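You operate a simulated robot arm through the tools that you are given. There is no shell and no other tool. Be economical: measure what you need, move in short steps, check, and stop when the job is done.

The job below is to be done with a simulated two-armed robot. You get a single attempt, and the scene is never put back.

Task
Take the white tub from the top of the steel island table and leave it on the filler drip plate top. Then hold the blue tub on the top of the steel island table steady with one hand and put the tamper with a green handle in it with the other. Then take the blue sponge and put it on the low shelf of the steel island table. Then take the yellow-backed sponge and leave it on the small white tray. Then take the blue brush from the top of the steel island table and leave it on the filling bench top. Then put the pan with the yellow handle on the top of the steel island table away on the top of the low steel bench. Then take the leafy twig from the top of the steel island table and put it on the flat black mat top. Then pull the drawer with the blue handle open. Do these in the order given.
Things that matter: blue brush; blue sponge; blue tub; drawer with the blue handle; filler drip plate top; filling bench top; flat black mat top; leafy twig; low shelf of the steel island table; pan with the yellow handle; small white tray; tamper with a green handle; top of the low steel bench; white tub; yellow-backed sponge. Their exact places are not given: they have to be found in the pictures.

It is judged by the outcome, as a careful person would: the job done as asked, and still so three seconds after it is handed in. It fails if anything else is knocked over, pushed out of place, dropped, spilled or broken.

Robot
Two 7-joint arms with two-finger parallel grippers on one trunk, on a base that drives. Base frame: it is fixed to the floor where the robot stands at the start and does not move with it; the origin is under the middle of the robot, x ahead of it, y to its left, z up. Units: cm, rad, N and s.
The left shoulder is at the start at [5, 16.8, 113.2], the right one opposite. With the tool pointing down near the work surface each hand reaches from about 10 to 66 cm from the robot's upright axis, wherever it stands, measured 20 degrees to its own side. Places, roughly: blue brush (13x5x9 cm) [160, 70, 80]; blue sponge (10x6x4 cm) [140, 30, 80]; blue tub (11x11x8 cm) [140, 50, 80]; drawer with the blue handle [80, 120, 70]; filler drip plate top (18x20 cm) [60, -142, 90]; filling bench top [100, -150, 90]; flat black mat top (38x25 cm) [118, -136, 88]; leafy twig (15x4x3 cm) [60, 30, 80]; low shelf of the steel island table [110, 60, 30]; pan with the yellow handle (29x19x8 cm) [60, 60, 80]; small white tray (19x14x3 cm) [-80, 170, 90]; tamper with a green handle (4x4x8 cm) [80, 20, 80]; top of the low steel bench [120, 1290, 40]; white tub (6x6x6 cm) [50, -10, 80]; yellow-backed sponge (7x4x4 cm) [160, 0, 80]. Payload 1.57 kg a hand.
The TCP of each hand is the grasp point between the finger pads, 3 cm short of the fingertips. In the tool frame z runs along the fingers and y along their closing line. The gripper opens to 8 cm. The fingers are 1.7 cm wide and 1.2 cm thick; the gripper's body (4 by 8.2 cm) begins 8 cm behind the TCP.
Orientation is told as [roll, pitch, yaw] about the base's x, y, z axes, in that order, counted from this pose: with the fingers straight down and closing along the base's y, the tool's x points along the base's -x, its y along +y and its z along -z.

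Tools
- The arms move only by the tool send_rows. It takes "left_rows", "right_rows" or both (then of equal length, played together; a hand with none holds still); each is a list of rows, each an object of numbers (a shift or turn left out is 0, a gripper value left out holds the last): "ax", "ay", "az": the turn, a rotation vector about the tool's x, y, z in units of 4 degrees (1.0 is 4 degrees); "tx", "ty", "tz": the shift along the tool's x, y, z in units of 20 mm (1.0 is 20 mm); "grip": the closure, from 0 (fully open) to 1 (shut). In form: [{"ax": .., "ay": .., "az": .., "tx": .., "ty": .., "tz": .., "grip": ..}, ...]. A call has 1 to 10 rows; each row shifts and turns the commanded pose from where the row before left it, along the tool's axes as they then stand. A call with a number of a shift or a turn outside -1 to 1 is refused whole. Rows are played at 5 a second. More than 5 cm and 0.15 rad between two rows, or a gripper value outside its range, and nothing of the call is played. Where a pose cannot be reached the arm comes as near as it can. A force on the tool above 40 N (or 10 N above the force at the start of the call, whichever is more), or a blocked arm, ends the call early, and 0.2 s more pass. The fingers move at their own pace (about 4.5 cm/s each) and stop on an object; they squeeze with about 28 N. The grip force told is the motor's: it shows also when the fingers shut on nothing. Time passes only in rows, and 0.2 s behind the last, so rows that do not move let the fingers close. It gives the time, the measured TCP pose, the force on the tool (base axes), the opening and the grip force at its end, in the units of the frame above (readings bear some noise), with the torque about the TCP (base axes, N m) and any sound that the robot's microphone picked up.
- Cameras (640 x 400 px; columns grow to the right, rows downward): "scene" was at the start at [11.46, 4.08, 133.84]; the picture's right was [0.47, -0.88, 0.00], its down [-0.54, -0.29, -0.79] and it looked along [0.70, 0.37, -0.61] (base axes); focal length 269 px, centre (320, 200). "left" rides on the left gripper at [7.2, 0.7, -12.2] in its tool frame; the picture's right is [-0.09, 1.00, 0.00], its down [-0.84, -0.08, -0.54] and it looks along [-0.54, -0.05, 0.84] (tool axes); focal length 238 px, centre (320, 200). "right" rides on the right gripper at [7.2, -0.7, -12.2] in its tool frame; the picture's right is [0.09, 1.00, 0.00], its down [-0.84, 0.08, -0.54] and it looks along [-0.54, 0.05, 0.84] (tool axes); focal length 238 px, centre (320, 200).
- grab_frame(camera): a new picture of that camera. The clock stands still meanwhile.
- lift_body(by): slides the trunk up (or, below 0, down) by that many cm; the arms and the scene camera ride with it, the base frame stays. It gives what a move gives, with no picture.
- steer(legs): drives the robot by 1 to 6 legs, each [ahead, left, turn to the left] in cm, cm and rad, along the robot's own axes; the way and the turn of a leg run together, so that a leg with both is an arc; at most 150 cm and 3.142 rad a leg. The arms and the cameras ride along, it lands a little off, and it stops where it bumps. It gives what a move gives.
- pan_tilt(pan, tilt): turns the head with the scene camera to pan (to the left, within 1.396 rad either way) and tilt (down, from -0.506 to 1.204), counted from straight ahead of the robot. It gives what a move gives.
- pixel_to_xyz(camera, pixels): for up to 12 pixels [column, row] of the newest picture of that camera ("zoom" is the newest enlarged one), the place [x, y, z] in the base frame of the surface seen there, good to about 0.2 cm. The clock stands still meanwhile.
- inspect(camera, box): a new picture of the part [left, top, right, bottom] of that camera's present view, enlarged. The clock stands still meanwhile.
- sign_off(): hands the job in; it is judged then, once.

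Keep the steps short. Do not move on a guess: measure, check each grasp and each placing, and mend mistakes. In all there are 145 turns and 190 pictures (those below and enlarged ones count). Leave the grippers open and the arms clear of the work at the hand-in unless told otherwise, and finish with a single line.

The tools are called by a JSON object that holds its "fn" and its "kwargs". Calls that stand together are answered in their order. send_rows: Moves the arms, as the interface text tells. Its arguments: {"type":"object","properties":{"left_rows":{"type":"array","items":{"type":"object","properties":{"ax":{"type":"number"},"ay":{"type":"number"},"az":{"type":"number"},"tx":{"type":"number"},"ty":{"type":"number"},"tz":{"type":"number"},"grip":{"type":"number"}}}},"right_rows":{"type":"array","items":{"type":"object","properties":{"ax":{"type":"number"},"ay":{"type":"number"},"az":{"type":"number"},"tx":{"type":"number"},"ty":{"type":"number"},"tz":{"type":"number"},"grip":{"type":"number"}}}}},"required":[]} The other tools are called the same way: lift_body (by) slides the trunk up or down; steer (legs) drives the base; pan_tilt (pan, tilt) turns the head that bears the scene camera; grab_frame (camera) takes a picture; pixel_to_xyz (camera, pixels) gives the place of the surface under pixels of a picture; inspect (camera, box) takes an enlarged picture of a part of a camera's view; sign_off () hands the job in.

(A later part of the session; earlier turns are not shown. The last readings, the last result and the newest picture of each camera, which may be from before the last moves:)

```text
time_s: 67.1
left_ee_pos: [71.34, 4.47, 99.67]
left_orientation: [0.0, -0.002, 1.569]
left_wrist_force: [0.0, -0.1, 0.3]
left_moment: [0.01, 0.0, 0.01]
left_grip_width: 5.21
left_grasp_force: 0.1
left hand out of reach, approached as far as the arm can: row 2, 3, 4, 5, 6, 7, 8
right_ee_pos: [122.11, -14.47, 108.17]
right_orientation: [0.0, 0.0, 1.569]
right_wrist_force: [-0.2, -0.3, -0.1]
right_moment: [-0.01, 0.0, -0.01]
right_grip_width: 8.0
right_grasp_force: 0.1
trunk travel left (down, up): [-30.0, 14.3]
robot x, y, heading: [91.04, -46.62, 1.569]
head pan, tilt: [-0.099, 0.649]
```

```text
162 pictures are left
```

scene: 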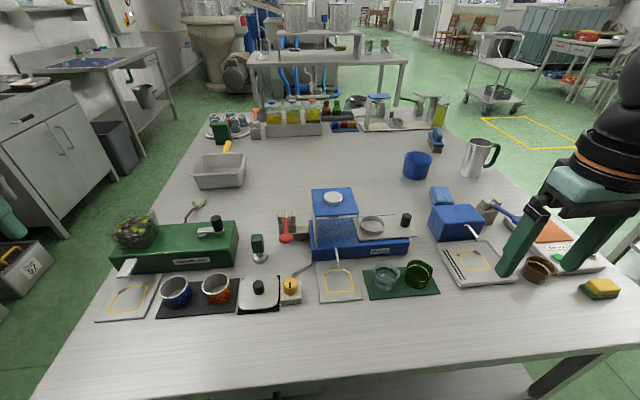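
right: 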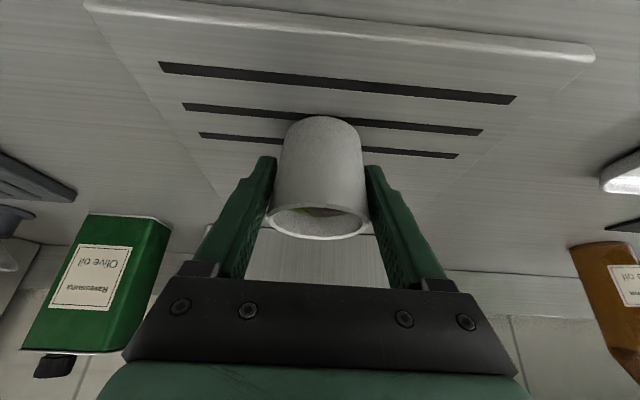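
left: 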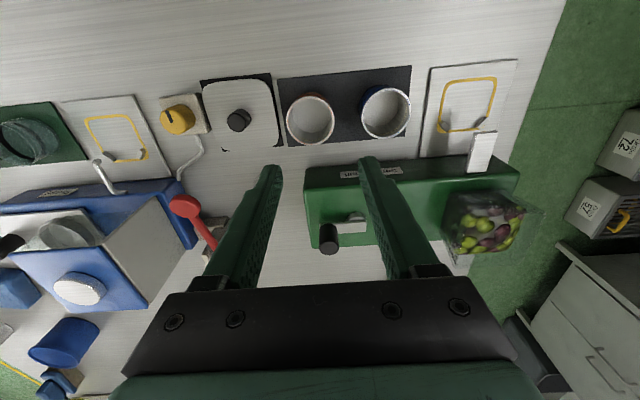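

The straight-down hand can't reach that far, but leaning 32° forward gains about 12 cm, as it did with the right arm. I'll tilt here, clear above the cups, and shift the base 3 cm right and 2 cm ahead.

{"fn": "send_rows", "kwargs": {"left_rows": [{"ay": -1}, {"ay": -1}, {"ay": -1}, {"ay": -1}, {"ay": -1}, {"ay": -1}, {"ay": -1}, {"ay": -1}, {}]}}

{"fn": "steer", "kwargs": {"legs": [[2, -3, 0]]}}

```text
time_s: 69.1
left_ee_pos: [71.24, 4.45, 99.78]
left_orientation: [0.0, -0.56, 1.569]
left_wrist_force: [-0.4, -0.2, -0.1]
left_moment: [-0.01, 0.01, -0.03]
left_grip_width: 5.21
left_grasp_force: 0.0
right_ee_pos: [122.05, -14.48, 108.08]
right_orientation: [0.0, 0.001, 1.57]
right_wrist_force: [0.1, 0.5, -0.5]
right_moment: [0.01, 0.02, 0.0]
right_grip_width: 8.02
right_grasp_force: 0.0
trunk travel left (down, up): [-30.0, 14.3]
robot x, y, heading: [90.97, -46.51, 1.569]
head pan, tilt: [-0.099, 0.649]
```

```text
time_s: 70.1
left_ee_pos: [74.29, 6.38, 99.86]
left_orientation: [0.003, -0.558, 1.57]
left_wrist_force: [0.1, -0.1, -0.8]
left_moment: [0.02, -0.01, -0.01]
left_grip_width: 5.21
left_grasp_force: 0.0
right_ee_pos: [125.26, -12.38, 108.17]
right_orientation: [-0.001, 0.0, 1.57]
right_wrist_force: [-0.3, -0.5, 0.2]
right_moment: [-0.03, 0.01, 0.0]
right_grip_width: 7.97
right_grasp_force: 0.1
trunk travel left (down, up): [-30.0, 14.3]
robot x, y, heading: [94.05, -44.71, 1.57]
head pan, tilt: [-0.099, 0.649]
```

{"fn": "send_rows", "kwargs": {"left_rows": [{"tx": -0.472, "ty": -0.65, "tz": 0.886}, {"tx": -0.472, "ty": -0.65, "tz": 0.886}, {"tx": -0.472, "ty": -0.65, "tz": 0.886}, {"tx": -0.472, "ty": -0.65, "tz": 0.886}, {"tx": -0.472, "ty": -0.65, "tz": 0.886}, {}]}}

{"fn": "grab_frame", "kwargs": {"camera": "left"}}

{"fn": "grab_frame", "kwargs": {"camera": "scene"}}

```text
time_s: 71.5
left_ee_pos: [77.81, 12.13, 96.37]
left_orientation: [0.0, -0.56, 1.568]
left_wrist_force: [-0.3, -0.3, 0.1]
left_moment: [-0.02, -0.04, 0.02]
left_grip_width: 5.2
left_grasp_force: 0.0
left hand out of reach, approached as far as the arm can: row 4, 5
right_ee_pos: [125.1, -12.37, 108.12]
right_orientation: [-0.001, 0.0, 1.57]
right_wrist_force: [-0.2, 0.8, -0.3]
right_moment: [0.0, 0.04, 0.02]
right_grip_width: 8.01
right_grasp_force: 0.0
trunk travel left (down, up): [-30.0, 14.3]
robot x, y, heading: [94.19, -44.77, 1.567]
head pan, tilt: [-0.099, 0.649]
```

```text
161 pictures are left
```

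left: 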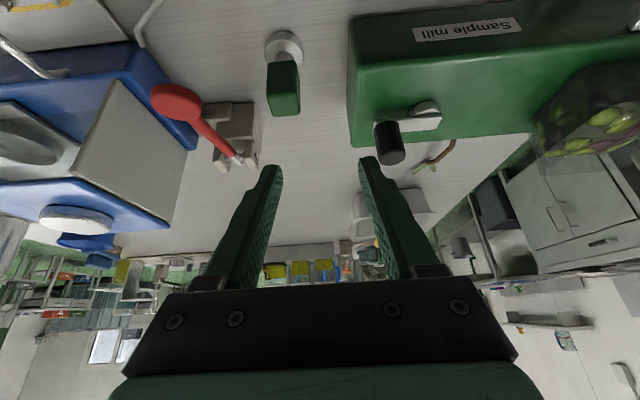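

```text
160 pictures are left
```

scene: 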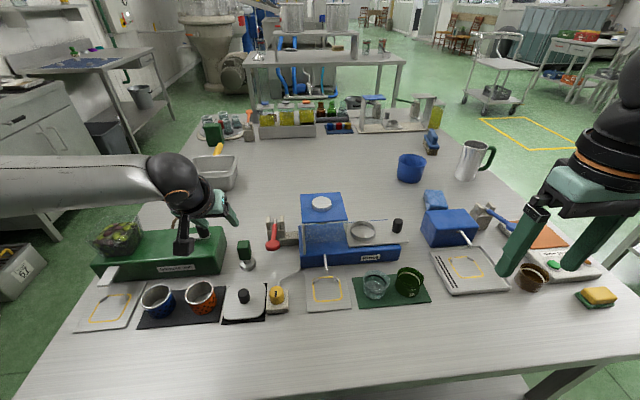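

The left arm stalls here even though it isn't stretched, which looks like a joint limit. I'll raise the trunk 10 cm to change its posture and try again.

{"fn": "lift_body", "kwargs": {"by": 10}}

{"fn": "send_rows", "kwargs": {"left_rows": [{"tx": 0.53, "tz": 0.848}, {"tx": 0.53, "tz": 0.848}, {"tx": 0.53, "tz": 0.848}, {"tx": -0.42, "ty": -0.75, "tz": 0.265}, {"tx": -0.42, "ty": -0.75, "tz": 0.265}, {"tx": -0.42, "tz": 0.265}, {}]}}

```text
time_s: 72.8
left_ee_pos: [77.98, 12.08, 106.38]
left_orientation: [0.0, -0.559, 1.569]
left_wrist_force: [0.6, -0.2, -0.2]
left_moment: [-0.02, -0.03, 0.03]
left_grip_width: 5.2
left_grasp_force: 0.2
right_ee_pos: [125.05, -12.51, 118.28]
right_orientation: [0.001, 0.0, 1.571]
right_wrist_force: [-0.5, -0.5, -0.3]
right_moment: [0.02, 0.02, 0.02]
right_grip_width: 7.99
right_grasp_force: 0.0
trunk travel left (down, up): [-40.0, 4.3]
robot x, y, heading: [93.96, -44.45, 1.571]
head pan, tilt: [-0.099, 0.649]
```

```text
time_s: 74.4
left_ee_pos: [76.7, 11.85, 103.06]
left_orientation: [-0.004, -0.559, 1.569]
left_wrist_force: [0.0, -1.1, 0.9]
left_moment: [0.0, 0.02, -0.01]
left_grip_width: 5.2
left_grasp_force: 0.0
left hand out of reach, approached as far as the arm can: row 1, 2, 3, 4, 5, 6
right_ee_pos: [125.08, -12.47, 118.11]
right_orientation: [-0.001, 0.001, 1.569]
right_wrist_force: [0.1, -0.5, 1.1]
right_moment: [0.0, -0.01, 0.0]
right_grip_width: 7.97
right_grasp_force: 0.0
trunk travel left (down, up): [-40.0, 4.3]
robot x, y, heading: [94.15, -44.19, 1.571]
head pan, tilt: [-0.099, 0.649]
```

Going down is blocked too, so this looks like an awkward elbow posture from the earlier over-reach. I'll draw the hand back to a comfortable pose near the body and untilt. Then I'll repeat the order that worked on the right: descend, tilt, extend.

{"fn": "send_rows", "kwargs": {"left_rows": [{"tx": 0.85, "tz": -0.53}, {"tx": 0.85, "tz": -0.53}, {"tx": 0.85, "tz": -0.53}, {"tx": 0.85, "tz": -0.53}, {"tx": 0.85, "tz": -0.53, "ty": -0.5}, {"tx": 0.85, "tz": -0.53, "ty": -0.5}, {"tx": 0.85, "tz": -0.53, "ty": -0.5}, {"tx": 0.85, "tz": -0.53, "ty": -0.5}, {}]}}

{"fn": "send_rows", "kwargs": {"left_rows": [{"ay": 1}, {"ay": 1}, {"ay": 1}, {"ay": 1}, {"ay": 1}, {"ay": 1}, {"ay": 1}, {"ay": 1}, {}]}}

{"fn": "send_rows", "kwargs": {"left_rows": [{"ty": -0.7}, {"ty": -0.7}, {"ty": -0.7}, {"ty": -0.7}, {}]}}

{"fn": "lift_body", "kwargs": {"by": -10}}

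{"fn": "grab_frame", "kwargs": {"camera": "scene"}}

```text
time_s: 76.4
left_ee_pos: [80.58, -4.44, 102.88]
left_orientation: [-0.001, -0.56, 1.57]
left_wrist_force: [-0.2, 0.1, -0.3]
left_moment: [0.0, 0.02, -0.01]
left_grip_width: 5.21
left_grasp_force: 0.0
right_ee_pos: [125.15, -12.52, 118.09]
right_orientation: [-0.001, 0.001, 1.569]
right_wrist_force: [-0.6, -0.1, -0.2]
right_moment: [0.01, -0.01, 0.0]
right_grip_width: 8.0
right_grasp_force: 0.0
trunk travel left (down, up): [-40.0, 4.3]
robot x, y, heading: [93.96, -44.44, 1.571]
head pan, tilt: [-0.099, 0.649]
```

```text
time_s: 78.4
left_ee_pos: [80.6, -4.28, 103.01]
left_orientation: [-0.001, 0.001, 1.57]
left_wrist_force: [0.0, 0.1, 0.4]
left_moment: [-0.02, -0.03, -0.01]
left_grip_width: 5.25
left_grasp_force: 0.0
right_ee_pos: [125.15, -12.49, 118.25]
right_orientation: [0.001, 0.0, 1.57]
right_wrist_force: [0.4, -0.2, -0.2]
right_moment: [-0.02, -0.01, 0.03]
right_grip_width: 7.99
right_grasp_force: 0.1
trunk travel left (down, up): [-40.0, 4.3]
robot x, y, heading: [93.83, -44.45, 1.568]
head pan, tilt: [-0.099, 0.649]
```

```text
time_s: 79.6
left_ee_pos: [82.28, -6.11, 104.0]
left_orientation: [-0.001, -0.001, 1.569]
left_wrist_force: [-0.5, -0.7, -0.1]
left_moment: [-0.01, 0.01, 0.02]
left_grip_width: 5.18
left_grasp_force: 0.1
left hand out of reach, approached as far as the arm can: row 1, 2, 3, 4
right_ee_pos: [125.18, -12.47, 118.15]
right_orientation: [-0.001, -0.001, 1.569]
right_wrist_force: [0.2, 0.0, -0.2]
right_moment: [-0.01, 0.01, 0.0]
right_grip_width: 8.0
right_grasp_force: 0.0
trunk travel left (down, up): [-40.0, 4.3]
robot x, y, heading: [94.1, -44.51, 1.565]
head pan, tilt: [-0.099, 0.649]
```

```text
time_s: 80.9
left_ee_pos: [82.14, -5.94, 94.14]
left_orientation: [-0.003, -0.002, 1.57]
left_wrist_force: [0.4, -0.4, -0.4]
left_moment: [0.0, 0.0, 0.02]
left_grip_width: 5.2
left_grasp_force: 0.0
right_ee_pos: [125.04, -12.52, 108.21]
right_orientation: [0.0, -0.001, 1.569]
right_wrist_force: [0.2, -0.2, 1.5]
right_moment: [0.0, 0.01, 0.02]
right_grip_width: 8.01
right_grasp_force: 0.0
trunk travel left (down, up): [-30.0, 14.3]
robot x, y, heading: [94.35, -44.94, 1.566]
head pan, tilt: [-0.099, 0.649]
```

```text
159 pictures are left
```

scene: 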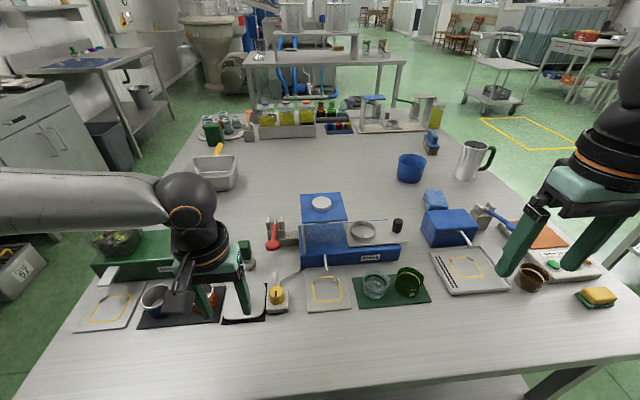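

The left arm can't swing inward past about 12 cm left of centre, so the target should lie further to its left. I'll raise the hand, shift the base 14 cm right, then move the hand left, tilt and extend.

{"fn": "send_rows", "kwargs": {"left_rows": [{"tz": -0.8, "ty": 0.7}, {"tz": -0.8, "ty": 0.7}, {"tz": -0.8, "ty": 0.7}, {"tz": -0.8, "ty": 0.7}, {"ty": 0.7}, {"ty": 0.7}, {"ty": 0.7}, {"ty": 0.7}]}}

{"fn": "steer", "kwargs": {"legs": [[0, -14, 0]]}}

{"fn": "send_rows", "kwargs": {"left_rows": [{"ay": -1}, {"ay": -1}, {"ay": -1}, {"ay": -1}, {"ay": -1}, {"ay": -1}, {"ay": -1}, {"ay": -1}, {}]}}

```text
time_s: 82.7
left_ee_pos: [71.12, -5.95, 100.44]
left_orientation: [-0.004, -0.004, 1.569]
left_wrist_force: [0.4, 0.1, -0.4]
left_moment: [-0.01, 0.03, 0.02]
left_grip_width: 5.18
left_grasp_force: 0.0
right_ee_pos: [125.06, -12.52, 108.12]
right_orientation: [-0.002, 0.0, 1.568]
right_wrist_force: [-0.4, 0.2, 0.5]
right_moment: [0.0, 0.02, -0.01]
right_grip_width: 8.02
right_grasp_force: 0.1
trunk travel left (down, up): [-30.0, 14.3]
robot x, y, heading: [94.32, -44.84, 1.572]
head pan, tilt: [-0.099, 0.649]
```

```text
time_s: 84.6
left_ee_pos: [85.12, -5.95, 100.4]
left_orientation: [-0.001, -0.002, 1.569]
left_wrist_force: [-0.3, 0.0, 0.5]
left_moment: [0.01, -0.02, 0.02]
left_grip_width: 5.19
left_grasp_force: 0.0
right_ee_pos: [139.13, -12.58, 108.15]
right_orientation: [0.0, 0.001, 1.568]
right_wrist_force: [0.0, 0.5, 0.3]
right_moment: [-0.01, 0.01, -0.04]
right_grip_width: 7.99
right_grasp_force: 0.1
trunk travel left (down, up): [-30.0, 14.3]
robot x, y, heading: [108.47, -44.75, 1.568]
head pan, tilt: [-0.099, 0.649]
```

```text
time_s: 86.6
left_ee_pos: [85.0, -5.88, 100.53]
left_orientation: [-0.005, -0.564, 1.571]
left_wrist_force: [-0.7, 0.1, 0.3]
left_moment: [0.0, -0.01, 0.0]
left_grip_width: 5.2
left_grasp_force: 0.1
right_ee_pos: [139.05, -12.66, 108.25]
right_orientation: [0.0, 0.001, 1.566]
right_wrist_force: [0.3, -0.1, -0.2]
right_moment: [-0.02, 0.01, 0.0]
right_grip_width: 8.0
right_grasp_force: 0.1
trunk travel left (down, up): [-30.0, 14.3]
robot x, y, heading: [108.05, -44.63, 1.564]
head pan, tilt: [-0.099, 0.649]
```

{"fn": "send_rows", "kwargs": {"left_rows": [{"tx": -0.89, "ty": 0.21, "tz": 0.557}, {"tx": -0.89, "ty": 0.21, "tz": 0.557}, {"tx": -0.89, "ty": 0.21, "tz": 0.557}, {"tx": -0.89, "ty": 0.21, "tz": 0.557}, {"tx": -0.89, "ty": 0.21, "tz": 0.557}, {"tx": -0.89, "ty": 0.21, "tz": 0.557}, {"tx": -0.89, "ty": 0.21, "tz": 0.557}, {"tx": -0.89, "ty": 0.21, "tz": 0.557}, {"tx": -0.89, "ty": 0.21, "tz": 0.557}, {"tx": -0.89, "ty": 0.21, "tz": 0.557}]}}

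{"fn": "grab_frame", "kwargs": {"camera": "left"}}

```text
time_s: 88.8
left_ee_pos: [81.02, 15.04, 100.68]
left_orientation: [0.0, -0.561, 1.569]
left_wrist_force: [-0.1, 0.1, 0.1]
left_moment: [0.03, 0.02, -0.02]
left_grip_width: 5.18
left_grasp_force: 0.0
right_ee_pos: [139.1, -12.66, 108.25]
right_orientation: [0.001, 0.001, 1.567]
right_wrist_force: [0.2, 0.5, 0.1]
right_moment: [-0.04, 0.04, 0.04]
right_grip_width: 8.0
right_grasp_force: 0.1
trunk travel left (down, up): [-30.0, 14.3]
robot x, y, heading: [108.19, -44.8, 1.572]
head pan, tilt: [-0.099, 0.649]
```

```text
158 pictures are left
```

left: 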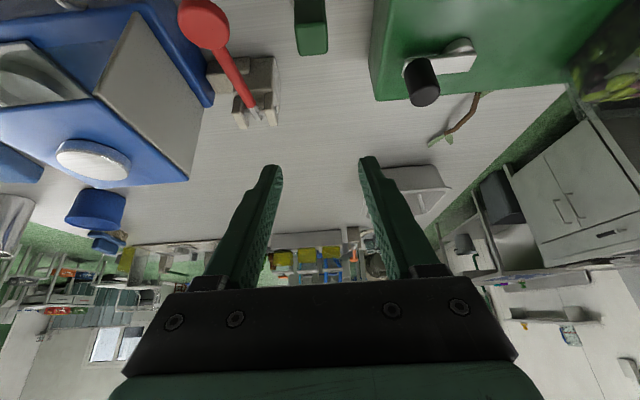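

That works: the hand is over the tamper. I'll measure the handle at (310,35) to refine the position.

{"fn": "pixel_to_xyz", "kwargs": {"camera": "left", "pixels": [[297, 30], [325, 30], [298, 50], [326, 50], [312, 45], [312, 10], [205, 20], [270, 75]]}}

```text
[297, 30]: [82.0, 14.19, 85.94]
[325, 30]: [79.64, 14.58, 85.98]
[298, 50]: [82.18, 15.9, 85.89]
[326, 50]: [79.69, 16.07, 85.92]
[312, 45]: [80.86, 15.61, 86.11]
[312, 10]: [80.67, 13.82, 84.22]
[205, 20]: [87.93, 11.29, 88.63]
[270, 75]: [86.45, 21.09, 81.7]
```

Handle centre is (80.9, 15.0). I'll descend straight to z 84.2 and close.

{"fn": "send_rows", "kwargs": {"left_rows": [{"tx": 0.546, "tz": 0.875}, {"tx": 0.546, "tz": 0.875}, {"tx": 0.546, "tz": 0.875}, {"tx": 0.546, "tz": 0.875}, {"tx": 0.546, "tz": 0.875}, {"tx": 0.546, "tz": 0.875}, {"tx": 0.546, "tz": 0.875}, {"tx": 0.546, "tz": 0.875}, {}]}}

{"fn": "grab_frame", "kwargs": {"camera": "left"}}

```text
time_s: 90.8
left_ee_pos: [80.41, 14.11, 85.13]
left_orientation: [-0.003, -0.56, 1.57]
left_wrist_force: [-0.2, -0.5, 0.4]
left_moment: [0.0, 0.0, -0.01]
left_grip_width: 5.21
left_grasp_force: 0.0
left hand out of reach, approached as far as the arm can: row 7, 8
right_ee_pos: [139.12, -12.57, 108.19]
right_orientation: [0.0, 0.001, 1.568]
right_wrist_force: [-0.8, -0.2, -0.2]
right_moment: [0.01, -0.04, -0.04]
right_grip_width: 8.02
right_grasp_force: 0.1
trunk travel left (down, up): [-30.0, 14.3]
robot x, y, heading: [108.43, -44.71, 1.568]
head pan, tilt: [-0.099, 0.649]
```

```text
157 pictures are left
```

left: 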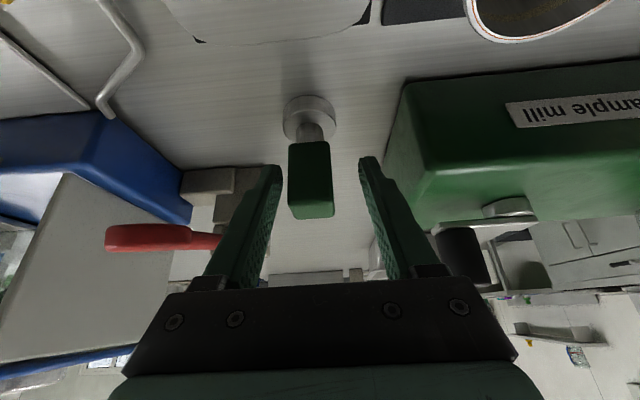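

The handle lies between the fingers, but I'm 0.5 cm off in x and 0.9 high. I'll lower the trunk 0.9 and nudge the base 0.5 right, then close.

{"fn": "lift_body", "kwargs": {"by": -0.9}}

{"fn": "steer", "kwargs": {"legs": [[0.5, -0.5, 0]]}}

{"fn": "grab_frame", "kwargs": {"camera": "left"}}

```text
time_s: 91.4
left_ee_pos: [80.46, 14.21, 84.27]
left_orientation: [-0.004, -0.561, 1.57]
left_wrist_force: [-0.3, -0.2, 0.2]
left_moment: [0.03, 0.0, 0.01]
left_grip_width: 5.19
left_grasp_force: 0.1
right_ee_pos: [139.15, -12.59, 107.31]
right_orientation: [-0.001, -0.002, 1.568]
right_wrist_force: [0.0, 0.3, 0.0]
right_moment: [0.0, 0.02, 0.02]
right_grip_width: 8.01
right_grasp_force: 0.1
trunk travel left (down, up): [-29.1, 15.2]
robot x, y, heading: [108.54, -44.35, 1.569]
head pan, tilt: [-0.099, 0.649]
```

```text
time_s: 92.1
left_ee_pos: [81.03, 14.69, 84.22]
left_orientation: [-0.003, -0.56, 1.569]
left_wrist_force: [0.0, -0.3, 0.1]
left_moment: [0.01, 0.01, -0.01]
left_grip_width: 5.23
left_grasp_force: 0.1
right_ee_pos: [139.75, -12.02, 107.23]
right_orientation: [0.0, 0.002, 1.565]
right_wrist_force: [-0.1, -0.1, 0.0]
right_moment: [0.02, 0.02, 0.02]
right_grip_width: 7.99
right_grasp_force: 0.1
trunk travel left (down, up): [-29.1, 15.2]
robot x, y, heading: [108.9, -44.22, 1.566]
head pan, tilt: [-0.099, 0.649]
```

```text
156 pictures are left
```

left: 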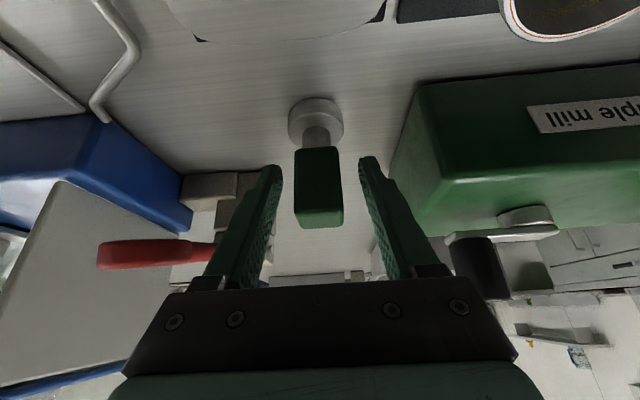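

The handle is centred between the fingers. I'll close and lift with the trunk by 12 cm.

{"fn": "send_rows", "kwargs": {"left_rows": [{"grip": 1}, {}, {}, {}, {}]}}

{"fn": "lift_body", "kwargs": {"by": 12}}

{"fn": "grab_frame", "kwargs": {"camera": "left"}}

```text
time_s: 93.3
left_ee_pos: [81.05, 14.68, 84.25]
left_orientation: [-0.004, -0.563, 1.568]
left_wrist_force: [1.4, 0.5, 0.3]
left_moment: [0.02, 0.01, -0.01]
left_grip_width: 2.77
left_grasp_force: 28.4
right_ee_pos: [139.52, -11.92, 107.26]
right_orientation: [0.0, 0.001, 1.567]
right_wrist_force: [0.0, 0.4, 0.1]
right_moment: [0.04, -0.01, 0.04]
right_grip_width: 8.02
right_grasp_force: 0.1
trunk travel left (down, up): [-29.1, 15.2]
robot x, y, heading: [108.84, -44.02, 1.565]
head pan, tilt: [-0.099, 0.649]
```

```text
time_s: 94.8
left_ee_pos: [80.84, 14.65, 96.12]
left_orientation: [-0.003, -0.56, 1.57]
left_wrist_force: [0.1, -0.6, -1.9]
left_moment: [-0.01, 0.03, -0.04]
left_grip_width: 2.75
left_grasp_force: 28.1
right_ee_pos: [139.55, -12.05, 119.2]
right_orientation: [0.001, 0.0, 1.569]
right_wrist_force: [-0.6, -0.4, -0.1]
right_moment: [0.02, -0.01, 0.02]
right_grip_width: 8.0
right_grasp_force: 0.1
trunk travel left (down, up): [-41.1, 3.2]
robot x, y, heading: [108.42, -44.32, 1.566]
head pan, tilt: [-0.099, 0.649]
```

```text
155 pictures are left
```

left: 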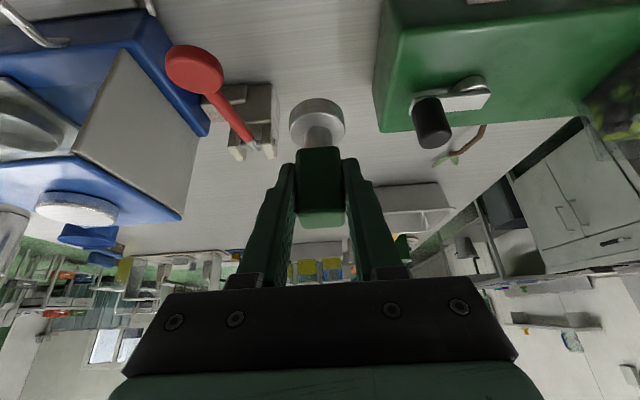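

The tamper is held at width 2.75 cm. I'll raise it 6 cm more, back the base up and look toward the far end before driving round.

{"fn": "send_rows", "kwargs": {"left_rows": [{"tx": -0.53, "tz": -0.848}, {"tx": -0.53, "tz": -0.848}, {"tx": -0.53, "tz": -0.848}, {}]}}

{"fn": "steer", "kwargs": {"legs": [[-18, 0, 0]]}}

{"fn": "pan_tilt", "kwargs": {"pan": -0.9, "tilt": 0.55}}

{"fn": "grab_frame", "kwargs": {"camera": "scene"}}

```text
time_s: 95.8
left_ee_pos: [80.85, 14.72, 102.11]
left_orientation: [-0.004, -0.56, 1.569]
left_wrist_force: [-0.7, 0.5, -1.9]
left_moment: [-0.03, -0.03, 0.02]
left_grip_width: 2.78
left_grasp_force: 27.9
right_ee_pos: [139.51, -12.03, 119.35]
right_orientation: [0.001, -0.001, 1.568]
right_wrist_force: [-0.2, -0.3, 0.4]
right_moment: [0.01, -0.01, -0.01]
right_grip_width: 8.04
right_grasp_force: 0.1
trunk travel left (down, up): [-41.1, 3.2]
robot x, y, heading: [108.75, -44.37, 1.57]
head pan, tilt: [-0.099, 0.649]
```

```text
time_s: 97.3
left_ee_pos: [80.85, -3.2, 102.15]
left_orientation: [-0.004, -0.562, 1.568]
left_wrist_force: [-0.6, 0.5, -2.2]
left_moment: [0.0, 0.0, -0.01]
left_grip_width: 2.79
left_grasp_force: 28.0
right_ee_pos: [139.7, -29.98, 119.3]
right_orientation: [-0.002, 0.0, 1.565]
right_wrist_force: [0.3, -0.3, -0.2]
right_moment: [0.03, -0.02, -0.02]
right_grip_width: 8.02
right_grasp_force: 0.0
trunk travel left (down, up): [-41.1, 3.2]
robot x, y, heading: [108.05, -62.2, 1.57]
head pan, tilt: [-0.099, 0.649]
```

```text
time_s: 98.5
left_ee_pos: [80.78, -3.06, 102.18]
left_orientation: [-0.003, -0.561, 1.569]
left_wrist_force: [-0.3, -0.6, -2.8]
left_moment: [0.02, 0.05, 0.03]
left_grip_width: 2.77
left_grasp_force: 28.8
right_ee_pos: [139.56, -30.1, 119.22]
right_orientation: [0.0, -0.001, 1.565]
right_wrist_force: [-0.4, 0.2, 0.1]
right_moment: [0.0, -0.01, 0.0]
right_grip_width: 8.01
right_grasp_force: 0.1
trunk travel left (down, up): [-41.1, 3.2]
robot x, y, heading: [108.27, -61.9, 1.563]
head pan, tilt: [-0.901, 0.55]
```

```text
154 pictures are left
```

scene: 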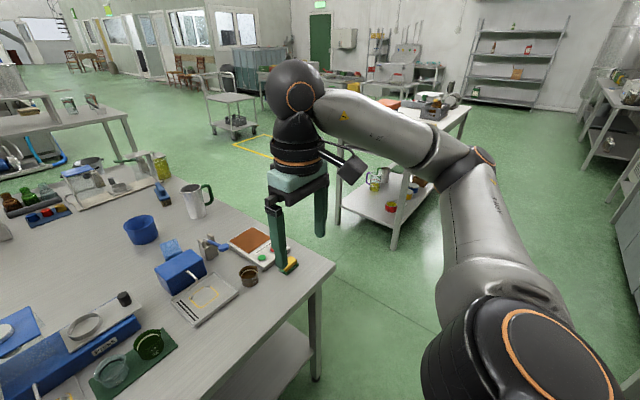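

A white-topped cart stands beyond the table's right end. I'll measure its extents and the table corners.

{"fn": "pixel_to_xyz", "kwargs": {"camera": "scene", "pixels": [[333, 265], [195, 187], [340, 190], [398, 248], [335, 175], [452, 120], [400, 225], [315, 378], [225, 165], [190, 200], [165, 185], [280, 330]]}}

{"fn": "inspect", "kwargs": {"camera": "scene", "box": [60, 140, 360, 320]}}

```text
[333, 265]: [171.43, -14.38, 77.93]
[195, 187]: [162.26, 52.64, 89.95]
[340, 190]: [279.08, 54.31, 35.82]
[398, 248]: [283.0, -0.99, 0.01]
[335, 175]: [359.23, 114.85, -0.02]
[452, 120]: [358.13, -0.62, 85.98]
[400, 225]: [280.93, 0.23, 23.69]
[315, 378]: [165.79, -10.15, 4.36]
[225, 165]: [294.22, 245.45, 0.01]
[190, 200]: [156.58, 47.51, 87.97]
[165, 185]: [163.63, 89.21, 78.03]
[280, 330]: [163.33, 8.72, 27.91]
```

```text
2.13 times, centred on (210, 230) of scene
```

zoom: 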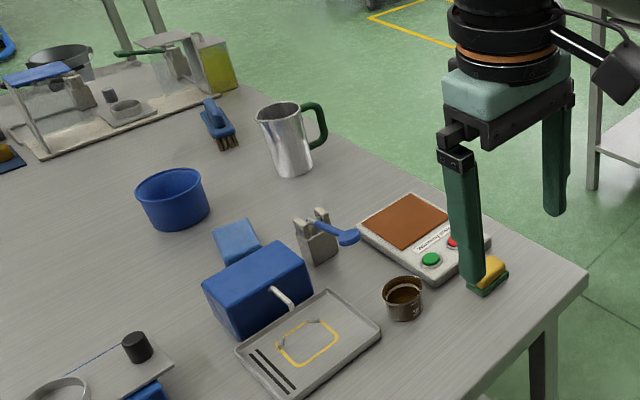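

Table end is at x 171.4 and the cart starts at x 280, so there is room at the far end. I'll draw the left hand in 20 cm, then drive right, ahead and turn to face the far end.

{"fn": "send_rows", "kwargs": {"left_rows": [{"tx": 0.848, "tz": -0.53}, {"tx": 0.848, "tz": -0.53}, {"tx": 0.848, "tz": -0.53}, {"tx": 0.848, "tz": -0.53}, {"tx": 0.848, "tz": -0.53}, {"tx": 0.848, "tz": -0.53}, {"tx": 0.848, "tz": -0.53}, {"tx": 0.848, "tz": -0.53}, {"tx": 0.848, "tz": -0.53}, {"tx": 0.848, "tz": -0.53}]}}

{"fn": "steer", "kwargs": {"legs": [[0, -102, 0], [110, 0, 0], [0, 0, 1.77]]}}

{"fn": "pan_tilt", "kwargs": {"pan": 0.1, "tilt": 0.6}}

{"fn": "grab_frame", "kwargs": {"camera": "scene"}}

```text
time_s: 100.7
left_ee_pos: [80.86, -23.16, 102.18]
left_orientation: [-0.004, -0.561, 1.567]
left_wrist_force: [-0.4, 0.2, -2.8]
left_moment: [0.0, -0.01, -0.02]
left_grip_width: 2.76
left_grasp_force: 28.2
right_ee_pos: [139.67, -29.94, 119.27]
right_orientation: [0.001, 0.0, 1.565]
right_wrist_force: [0.3, -0.4, -0.9]
right_moment: [0.0, 0.01, 0.03]
right_grip_width: 8.0
right_grasp_force: 0.0
trunk travel left (down, up): [-41.1, 3.2]
robot x, y, heading: [108.67, -62.03, 1.562]
head pan, tilt: [-0.901, 0.55]
```

```text
time_s: 119.5
left_ee_pos: [178.92, 14.25, 102.22]
left_orientation: [-0.005, -0.561, -2.977]
left_wrist_force: [-0.2, 1.0, -1.8]
left_moment: [-0.02, -0.01, 0.02]
left_grip_width: 2.76
left_grasp_force: 28.3
right_ee_pos: [175.95, 73.28, 119.33]
right_orientation: [0.001, 0.0, -2.98]
right_wrist_force: [0.2, -0.4, -0.3]
right_moment: [0.05, -0.02, 0.03]
right_grip_width: 7.97
right_grasp_force: 0.1
trunk travel left (down, up): [-41.1, 3.2]
robot x, y, heading: [212.33, 47.98, -2.976]
head pan, tilt: [-0.901, 0.55]
```

```text
time_s: 120.7
left_ee_pos: [178.89, 14.32, 102.13]
left_orientation: [-0.004, -0.56, -2.979]
left_wrist_force: [0.0, -1.6, -2.6]
left_moment: [0.01, 0.03, 0.0]
left_grip_width: 2.76
left_grasp_force: 27.8
right_ee_pos: [175.78, 73.31, 119.18]
right_orientation: [0.0, -0.001, -2.98]
right_wrist_force: [0.9, -0.4, 0.8]
right_moment: [-0.02, -0.01, 0.01]
right_grip_width: 8.0
right_grasp_force: 0.0
trunk travel left (down, up): [-41.1, 3.2]
robot x, y, heading: [212.42, 48.0, -2.979]
head pan, tilt: [0.099, 0.6]
```

```text
152 pictures are left
```

scene: 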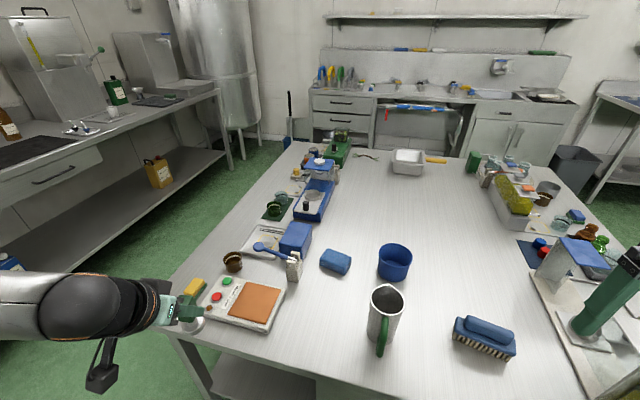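

From here the path to the tub passes between the pitcher at (385,315) and the brush at (485,337). I'll measure the tub rim and both obstacles.

{"fn": "pixel_to_xyz", "kwargs": {"camera": "scene", "pixels": [[379, 252], [412, 254], [396, 245], [394, 261], [372, 292], [400, 300], [384, 310], [382, 350], [456, 325], [514, 345], [485, 325], [480, 320]]}}

{"fn": "steer", "kwargs": {"legs": [[11, -24.8, 0]]}}

{"fn": "pan_tilt", "kwargs": {"pan": 0.15, "tilt": 0.7}}

{"fn": "grab_frame", "kwargs": {"camera": "scene"}}

```text
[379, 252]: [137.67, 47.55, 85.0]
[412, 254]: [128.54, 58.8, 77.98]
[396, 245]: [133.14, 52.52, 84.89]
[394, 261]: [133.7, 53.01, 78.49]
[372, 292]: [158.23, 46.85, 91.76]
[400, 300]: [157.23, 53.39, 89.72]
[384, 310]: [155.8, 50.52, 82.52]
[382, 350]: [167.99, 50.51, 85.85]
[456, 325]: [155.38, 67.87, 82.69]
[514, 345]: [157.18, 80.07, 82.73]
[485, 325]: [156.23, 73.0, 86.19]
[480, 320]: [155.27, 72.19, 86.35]
```

```text
time_s: 123.3
left_ee_pos: [165.9, 35.21, 102.0]
left_orientation: [-0.005, -0.561, -2.972]
left_wrist_force: [0.6, -0.4, -2.3]
left_moment: [0.01, 0.0, 0.0]
left_grip_width: 2.77
left_grasp_force: 28.0
right_ee_pos: [162.62, 94.16, 119.36]
right_orientation: [-0.001, -0.001, -2.977]
right_wrist_force: [1.0, -0.2, -0.1]
right_moment: [-0.04, -0.01, 0.0]
right_grip_width: 8.0
right_grasp_force: 0.0
trunk travel left (down, up): [-41.1, 3.2]
robot x, y, heading: [199.49, 69.04, -2.976]
head pan, tilt: [0.099, 0.6]
stopped in leg 1: the robot was blocked; the commanded pose is now the measured one
```

```text
time_s: 124.0
left_ee_pos: [165.8, 35.2, 102.08]
left_orientation: [-0.005, -0.561, -2.973]
left_wrist_force: [0.6, 0.2, -2.2]
left_moment: [0.0, -0.03, -0.02]
left_grip_width: 2.78
left_grasp_force: 28.2
right_ee_pos: [162.46, 94.15, 119.29]
right_orientation: [0.0, -0.001, -2.977]
right_wrist_force: [-0.4, 0.4, 0.1]
right_moment: [-0.04, -0.02, 0.0]
right_grip_width: 8.01
right_grasp_force: 0.0
trunk travel left (down, up): [-41.1, 3.2]
robot x, y, heading: [199.62, 69.38, -2.979]
head pan, tilt: [0.15, 0.7]
```

```text
151 pictures are left
```

scene: 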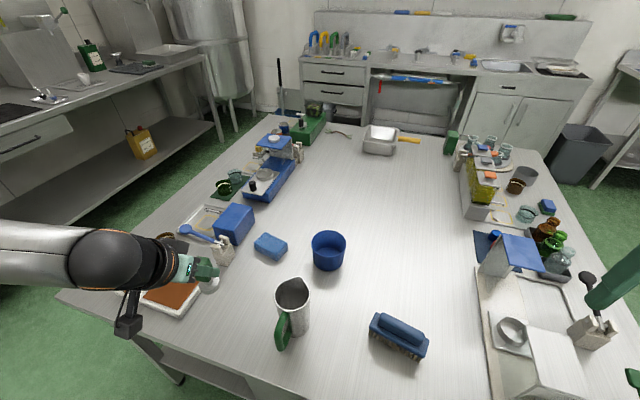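

The base can't come closer than 28 cm to the table edge, and nothing was disturbed. I'll raise the left hand 12 cm with its arm, bring the trunk down 11 to its normal height and remeasure the tub rim.

{"fn": "send_rows", "kwargs": {"left_rows": [{"tx": -0.53, "tz": -0.848}, {"tx": -0.53, "tz": -0.848}, {"tx": -0.53, "tz": -0.848}, {"tx": -0.53, "tz": -0.848}, {"tx": -0.53, "tz": -0.848}, {"tx": -0.53, "tz": -0.848}, {}]}}

{"fn": "lift_body", "kwargs": {"by": -11.1}}

{"fn": "inspect", "kwargs": {"camera": "scene", "box": [240, 180, 440, 320]}}

```text
time_s: 125.6
left_ee_pos: [165.84, 35.02, 114.16]
left_orientation: [-0.004, -0.56, -2.975]
left_wrist_force: [0.8, 0.1, -2.4]
left_moment: [0.0, -0.01, 0.01]
left_grip_width: 2.78
left_grasp_force: 27.8
right_ee_pos: [162.63, 94.35, 119.37]
right_orientation: [0.0, -0.001, -2.978]
right_wrist_force: [0.1, -0.1, -0.1]
right_moment: [-0.02, -0.01, 0.04]
right_grip_width: 7.98
right_grasp_force: 0.2
trunk travel left (down, up): [-41.1, 3.2]
robot x, y, heading: [199.57, 69.3, -2.977]
head pan, tilt: [0.15, 0.7]
```

```text
time_s: 127.0
left_ee_pos: [165.86, 35.04, 103.08]
left_orientation: [-0.003, -0.561, -2.975]
left_wrist_force: [0.5, -0.4, -3.3]
left_moment: [0.0, -0.03, -0.02]
left_grip_width: 2.76
left_grasp_force: 28.3
right_ee_pos: [162.53, 94.39, 108.21]
right_orientation: [0.002, -0.001, -2.977]
right_wrist_force: [0.3, -0.1, 1.0]
right_moment: [0.0, 0.03, 0.02]
right_grip_width: 8.02
right_grasp_force: 0.0
trunk travel left (down, up): [-30.0, 14.3]
robot x, y, heading: [199.93, 69.49, -2.98]
head pan, tilt: [0.15, 0.7]
```

```text
2.86 times, centred on (340, 250) of scene
```

zoom: 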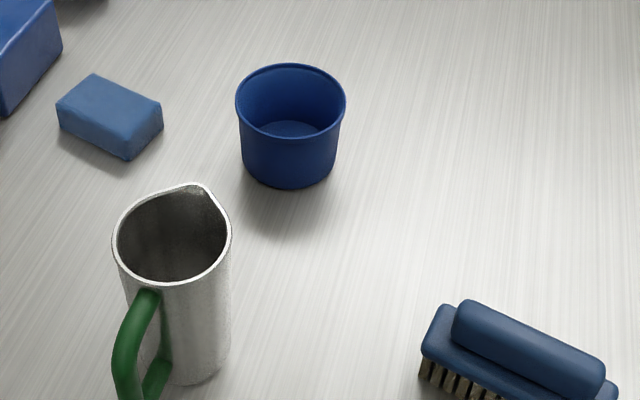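

{"fn": "pixel_to_xyz", "kwargs": {"camera": "zoom", "pixels": [[238, 103], [343, 103], [291, 67], [291, 137], [345, 110], [290, 128], [195, 187], [228, 240], [114, 240], [165, 280], [445, 310], [330, 80]]}}

```text
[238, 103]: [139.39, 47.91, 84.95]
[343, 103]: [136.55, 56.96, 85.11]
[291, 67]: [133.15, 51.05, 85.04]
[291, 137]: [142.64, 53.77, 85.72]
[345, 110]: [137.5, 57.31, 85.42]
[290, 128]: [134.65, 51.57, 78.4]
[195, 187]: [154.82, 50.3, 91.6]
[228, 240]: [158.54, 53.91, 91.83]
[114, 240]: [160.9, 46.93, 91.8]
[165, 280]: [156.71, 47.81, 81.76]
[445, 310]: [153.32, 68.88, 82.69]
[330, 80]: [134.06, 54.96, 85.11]
```

The tub's centre is (137.9, 52.4), rim z 85.3 and radius about 5. Before positioning the base I need to know if the left arm can swing inward with a clockwise yaw. I'll test this in the air at z 106.

{"fn": "send_rows", "kwargs": {"left_rows": [{"ax": 0.53, "az": 0.848, "tz": -0.3}, {"ax": 0.53, "az": 0.848, "tz": -0.3}, {"ax": 0.53, "az": 0.848, "tz": -0.3}, {"ax": 0.53, "az": 0.848, "tz": -0.3}, {"ax": 0.53, "az": 0.848, "tz": -0.3}, {"ax": 0.53, "az": 0.848}, {"ax": 0.53, "az": 0.848}, {}]}}

{"fn": "send_rows", "kwargs": {"left_rows": [{"ty": -0.9}, {"ty": -0.9}, {"ty": -0.9}, {"ty": -0.9}, {"ty": -0.9}, {"ty": -0.9}, {"ty": -0.9}, {"ty": -0.9}]}}

```text
time_s: 128.8
left_ee_pos: [167.47, 35.03, 105.55]
left_orientation: [-0.003, -0.562, 2.818]
left_wrist_force: [0.5, -0.2, -1.9]
left_moment: [-0.03, -0.01, 0.03]
left_grip_width: 2.78
left_grasp_force: 27.5
right_ee_pos: [162.52, 94.23, 108.29]
right_orientation: [0.0, -0.002, -2.976]
right_wrist_force: [0.4, 0.3, 0.1]
right_moment: [-0.01, 0.02, 0.0]
right_grip_width: 8.01
right_grasp_force: 0.1
trunk travel left (down, up): [-30.0, 14.3]
robot x, y, heading: [199.42, 68.82, -2.976]
head pan, tilt: [0.15, 0.7]
```

```text
time_s: 130.6
left_ee_pos: [169.4, 48.29, 107.12]
left_orientation: [-0.005, -0.558, 2.821]
left_wrist_force: [0.6, 0.2, -2.4]
left_moment: [0.02, -0.01, -0.02]
left_grip_width: 2.76
left_grasp_force: 28.6
left hand out of reach, approached as far as the arm can: row 5, 6, 7, 8
right_ee_pos: [162.54, 94.31, 108.22]
right_orientation: [0.0, 0.0, -2.978]
right_wrist_force: [-0.6, -0.5, 0.2]
right_moment: [-0.01, 0.01, 0.01]
right_grip_width: 8.0
right_grasp_force: 0.0
trunk travel left (down, up): [-30.0, 14.3]
robot x, y, heading: [199.72, 68.7, -2.976]
head pan, tilt: [0.15, 0.7]
```

Clockwise yaw doesn't help. I'll try the opposite: return and yaw counter-clockwise 28°, then move inward.

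{"fn": "send_rows", "kwargs": {"left_rows": [{"ax": -0.53, "az": -0.848, "ty": 0.5}, {"ax": -0.53, "az": -0.848, "ty": 0.5}, {"ax": -0.53, "az": -0.848, "ty": 0.5}, {"ax": -0.53, "az": -0.848, "ty": 0.5}, {"ax": -0.53, "az": -0.848}, {"ax": -0.53, "az": -0.848}, {"ax": -0.53, "az": -0.848}, {"ax": -0.53, "az": -0.848}, {"ax": -0.53, "az": -0.848}, {"ax": -0.53, "az": -0.848}]}}

{"fn": "send_rows", "kwargs": {"left_rows": [{"ax": -0.53, "az": -0.848}, {"ax": -0.53, "az": -0.848}, {"ax": -0.53, "az": -0.848}, {"ax": -0.53, "az": -0.848}, {"ty": -0.5}, {"ty": -0.5}, {"ty": -0.5}, {"ty": -0.5}, {"ty": -0.5}, {}]}}

```text
time_s: 132.8
left_ee_pos: [168.64, 44.31, 107.3]
left_orientation: [-0.006, -0.559, -2.762]
left_wrist_force: [-0.6, -0.4, -1.7]
left_moment: [0.0, -0.02, 0.03]
left_grip_width: 2.75
left_grasp_force: 27.9
right_ee_pos: [162.56, 94.23, 108.24]
right_orientation: [-0.001, 0.0, -2.978]
right_wrist_force: [-0.9, -1.1, -0.9]
right_moment: [0.0, 0.01, 0.02]
right_grip_width: 7.99
right_grasp_force: 0.0
trunk travel left (down, up): [-30.0, 14.3]
robot x, y, heading: [199.49, 69.03, -2.975]
head pan, tilt: [0.15, 0.7]
```

```text
time_s: 135.0
left_ee_pos: [165.52, 48.27, 107.41]
left_orientation: [-0.005, -0.558, -2.484]
left_wrist_force: [0.1, 0.6, -2.4]
left_moment: [0.03, 0.01, -0.03]
left_grip_width: 2.78
left_grasp_force: 27.9
right_ee_pos: [162.61, 94.22, 108.14]
right_orientation: [0.0, -0.002, -2.978]
right_wrist_force: [0.8, 0.2, 0.1]
right_moment: [-0.01, 0.0, 0.02]
right_grip_width: 7.99
right_grasp_force: 0.0
trunk travel left (down, up): [-30.0, 14.3]
robot x, y, heading: [199.24, 68.71, -2.975]
head pan, tilt: [0.15, 0.7]
```

Counter-clockwise works so far. I'll continue inward to see how far it goes.

{"fn": "send_rows", "kwargs": {"left_rows": [{"ty": -0.8}, {"ty": -0.8}, {"ty": -0.8}, {"ty": -0.8}, {"ty": -0.8}, {}]}}

{"fn": "grab_frame", "kwargs": {"camera": "scene"}}

```text
time_s: 136.4
left_ee_pos: [163.91, 48.6, 107.94]
left_orientation: [-0.005, -0.556, -2.485]
left_wrist_force: [0.9, -0.5, -1.7]
left_moment: [-0.01, -0.01, -0.02]
left_grip_width: 2.77
left_grasp_force: 28.2
left hand out of reach, approached as far as the arm can: row 1, 2, 3, 4, 5
right_ee_pos: [162.57, 94.27, 108.23]
right_orientation: [0.0, -0.001, -2.979]
right_wrist_force: [0.8, -0.1, -0.6]
right_moment: [-0.03, 0.0, -0.01]
right_grip_width: 8.01
right_grasp_force: 0.0
trunk travel left (down, up): [-30.0, 14.3]
robot x, y, heading: [199.63, 68.95, -2.974]
head pan, tilt: [0.15, 0.7]
```

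```text
149 pictures are left
```

scene: 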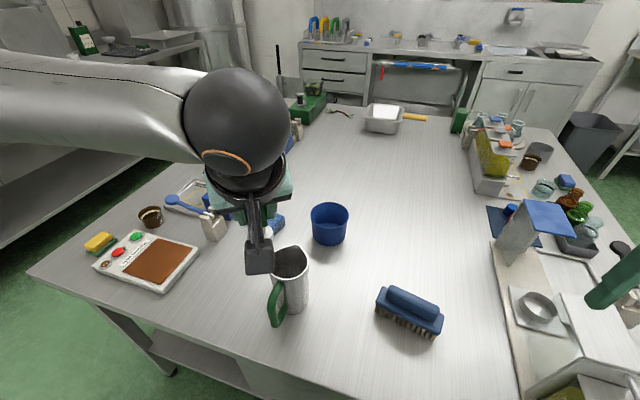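

The left arm's inward limit is about 14 cm at any yaw. So I'd put the tub near 12 cm left of centre, with the right hand reaching across to hold it. I'll move the left hand outward again with yaw back to zero and test the right arm in the air.

{"fn": "send_rows", "kwargs": {"left_rows": [{"ax": 0.53, "az": 0.848, "ty": 0.9}, {"ax": 0.53, "az": 0.848, "ty": 0.9}, {"ax": 0.53, "az": 0.848, "ty": 0.9}, {"ax": 0.53, "az": 0.848, "ty": 0.9}, {"ax": 0.53, "az": 0.848, "ty": 0.9}, {"ax": 0.53, "az": 0.848, "ty": 0.9}, {"ax": 0.53, "az": 0.848, "ty": 0.9}, {"ty": 0.9}, {"ty": 0.9}, {"ty": 0.9}]}}

{"fn": "send_rows", "kwargs": {"right_rows": [{"ty": 1, "tx": -0.4, "tz": 0.3}, {"ty": 1, "tx": -0.4, "tz": 0.3}, {"ty": 1, "tx": -0.4, "tz": 0.3}, {"ty": 1, "tx": -0.4, "tz": 0.3}, {"ty": 1, "tx": -0.4, "tz": 0.3}, {"ty": 1, "tx": -0.4, "tz": 0.3}, {"ty": 1, "tx": -0.4, "tz": 0.3}, {"ty": 1, "tx": -0.4, "tz": 0.3}, {"ty": 1, "tx": -0.4, "tz": 0.3}, {"ty": 1, "tx": -0.4, "tz": 0.3}]}}

{"fn": "send_rows", "kwargs": {"right_rows": [{"ty": 1}, {"ty": 1}, {"ty": 1}, {"ty": 1}, {"ty": 1}, {"ty": 1}, {"ty": 1}, {"ty": 1}, {}]}}

```text
time_s: 138.6
left_ee_pos: [169.93, 31.93, 107.59]
left_orientation: [-0.007, -0.56, -2.975]
left_wrist_force: [-0.3, -0.5, -2.1]
left_moment: [0.03, -0.03, -0.04]
left_grip_width: 2.75
left_grasp_force: 27.8
right_ee_pos: [162.48, 94.17, 108.18]
right_orientation: [0.001, 0.001, -2.978]
right_wrist_force: [-0.3, -0.5, 0.2]
right_moment: [-0.01, -0.03, 0.02]
right_grip_width: 8.01
right_grasp_force: 0.1
trunk travel left (down, up): [-30.0, 14.3]
robot x, y, heading: [199.01, 68.91, -2.978]
head pan, tilt: [0.15, 0.7]
```

```text
time_s: 140.8
left_ee_pos: [170.03, 31.95, 107.67]
left_orientation: [-0.005, -0.562, -2.973]
left_wrist_force: [0.1, -0.9, -2.6]
left_moment: [0.0, -0.03, -0.02]
left_grip_width: 2.77
left_grasp_force: 27.9
right_ee_pos: [157.93, 73.12, 101.95]
right_orientation: [0.0, -0.002, -2.978]
right_wrist_force: [0.5, -0.4, -0.1]
right_moment: [0.0, 0.05, -0.03]
right_grip_width: 7.99
right_grasp_force: 0.2
trunk travel left (down, up): [-30.0, 14.3]
robot x, y, heading: [199.35, 69.07, -2.975]
head pan, tilt: [0.15, 0.7]
```

```text
time_s: 142.8
left_ee_pos: [170.2, 32.02, 107.72]
left_orientation: [-0.003, -0.559, -2.973]
left_wrist_force: [-0.4, -0.9, -2.7]
left_moment: [-0.03, -0.01, 0.0]
left_grip_width: 2.78
left_grasp_force: 28.1
right_ee_pos: [160.56, 57.44, 102.22]
right_orientation: [0.001, -0.003, -2.975]
right_wrist_force: [-0.3, -0.4, 0.6]
right_moment: [0.0, 0.01, 0.0]
right_grip_width: 8.01
right_grasp_force: 0.1
trunk travel left (down, up): [-30.0, 14.3]
robot x, y, heading: [199.36, 69.33, -2.978]
head pan, tilt: [0.15, 0.7]
```

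The right arm swings inward fine. Now I'll position the base: strafe left 11, turn right 0.267 and go a little ahead.

{"fn": "steer", "kwargs": {"legs": [[0, 11, 0], [0, 0, -0.267], [1.2, 0, 0]]}}

{"fn": "send_rows", "kwargs": {"right_rows": [{"ay": -1}, {"ay": -1}, {"ay": -1}, {"ay": -1}, {"ay": -1}, {"ay": -1}, {"ay": -1}, {"ay": -1}, {}]}}

{"fn": "grab_frame", "kwargs": {"camera": "scene"}}

```text
time_s: 145.7
left_ee_pos: [161.89, 30.22, 107.75]
left_orientation: [-0.004, -0.561, 3.041]
left_wrist_force: [-0.7, -0.7, -1.1]
left_moment: [0.04, -0.06, -0.01]
left_grip_width: 2.78
left_grasp_force: 27.5
right_ee_pos: [159.38, 57.35, 102.28]
right_orientation: [0.001, 0.001, 3.035]
right_wrist_force: [0.3, -0.3, -0.1]
right_moment: [-0.01, -0.04, 0.02]
right_grip_width: 7.97
right_grasp_force: 0.0
trunk travel left (down, up): [-30.0, 14.3]
robot x, y, heading: [200.1, 58.55, 3.034]
head pan, tilt: [0.15, 0.7]
```

```text
time_s: 147.7
left_ee_pos: [161.84, 30.21, 107.72]
left_orientation: [-0.004, -0.559, 3.04]
left_wrist_force: [0.4, -0.7, -1.9]
left_moment: [0.0, -0.03, -0.02]
left_grip_width: 2.78
left_grasp_force: 28.0
right_ee_pos: [159.48, 57.4, 102.29]
right_orientation: [-0.001, -0.56, 3.038]
right_wrist_force: [0.5, -0.2, -0.2]
right_moment: [0.01, -0.01, 0.0]
right_grip_width: 8.02
right_grasp_force: 0.0
trunk travel left (down, up): [-30.0, 14.3]
robot x, y, heading: [200.17, 57.87, 3.043]
head pan, tilt: [0.15, 0.7]
```

```text
148 pictures are left
```

scene: 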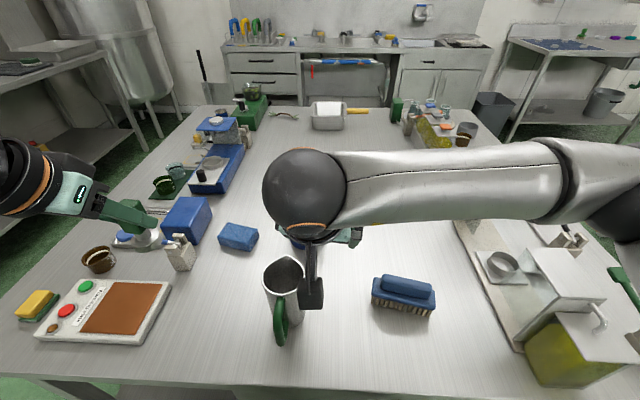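

Now I'll extend the right hand 21 cm forward and 2.2 cm left at constant height, to above the tub's right rim.

{"fn": "send_rows", "kwargs": {"right_rows": [{"tx": -0.89, "ty": 0.11, "tz": 0.557}, {"tx": -0.89, "ty": 0.11, "tz": 0.557}, {"tx": -0.89, "ty": 0.11, "tz": 0.557}, {"tx": -0.89, "ty": 0.11, "tz": 0.557}, {"tx": -0.89, "ty": 0.11, "tz": 0.557}, {"tx": -0.89, "ty": 0.11, "tz": 0.557}, {"tx": -0.89, "ty": 0.11, "tz": 0.557}, {"tx": -0.89, "ty": 0.11, "tz": 0.557}, {"tx": -0.89, "ty": 0.11, "tz": 0.557}, {"tx": -0.89, "ty": 0.11, "tz": 0.557}]}}

{"fn": "grab_frame", "kwargs": {"camera": "right"}}

```text
time_s: 149.9
left_ee_pos: [161.97, 30.3, 107.64]
left_orientation: [-0.006, -0.56, 3.04]
left_wrist_force: [0.1, -0.1, -2.8]
left_moment: [0.02, -0.03, 0.02]
left_grip_width: 2.72
left_grasp_force: 28.0
right_ee_pos: [138.41, 57.32, 102.42]
right_orientation: [-0.001, -0.558, 3.039]
right_wrist_force: [0.2, 0.0, 0.3]
right_moment: [0.01, -0.01, -0.02]
right_grip_width: 8.01
right_grasp_force: 0.1
trunk travel left (down, up): [-30.0, 14.3]
robot x, y, heading: [199.67, 58.28, 3.037]
head pan, tilt: [0.15, 0.7]
```

```text
147 pictures are left
```

right: 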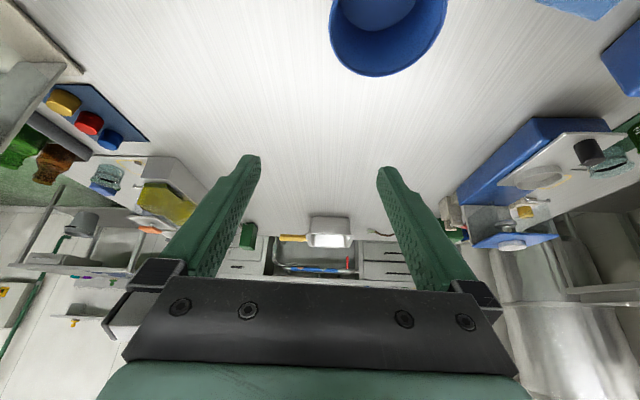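

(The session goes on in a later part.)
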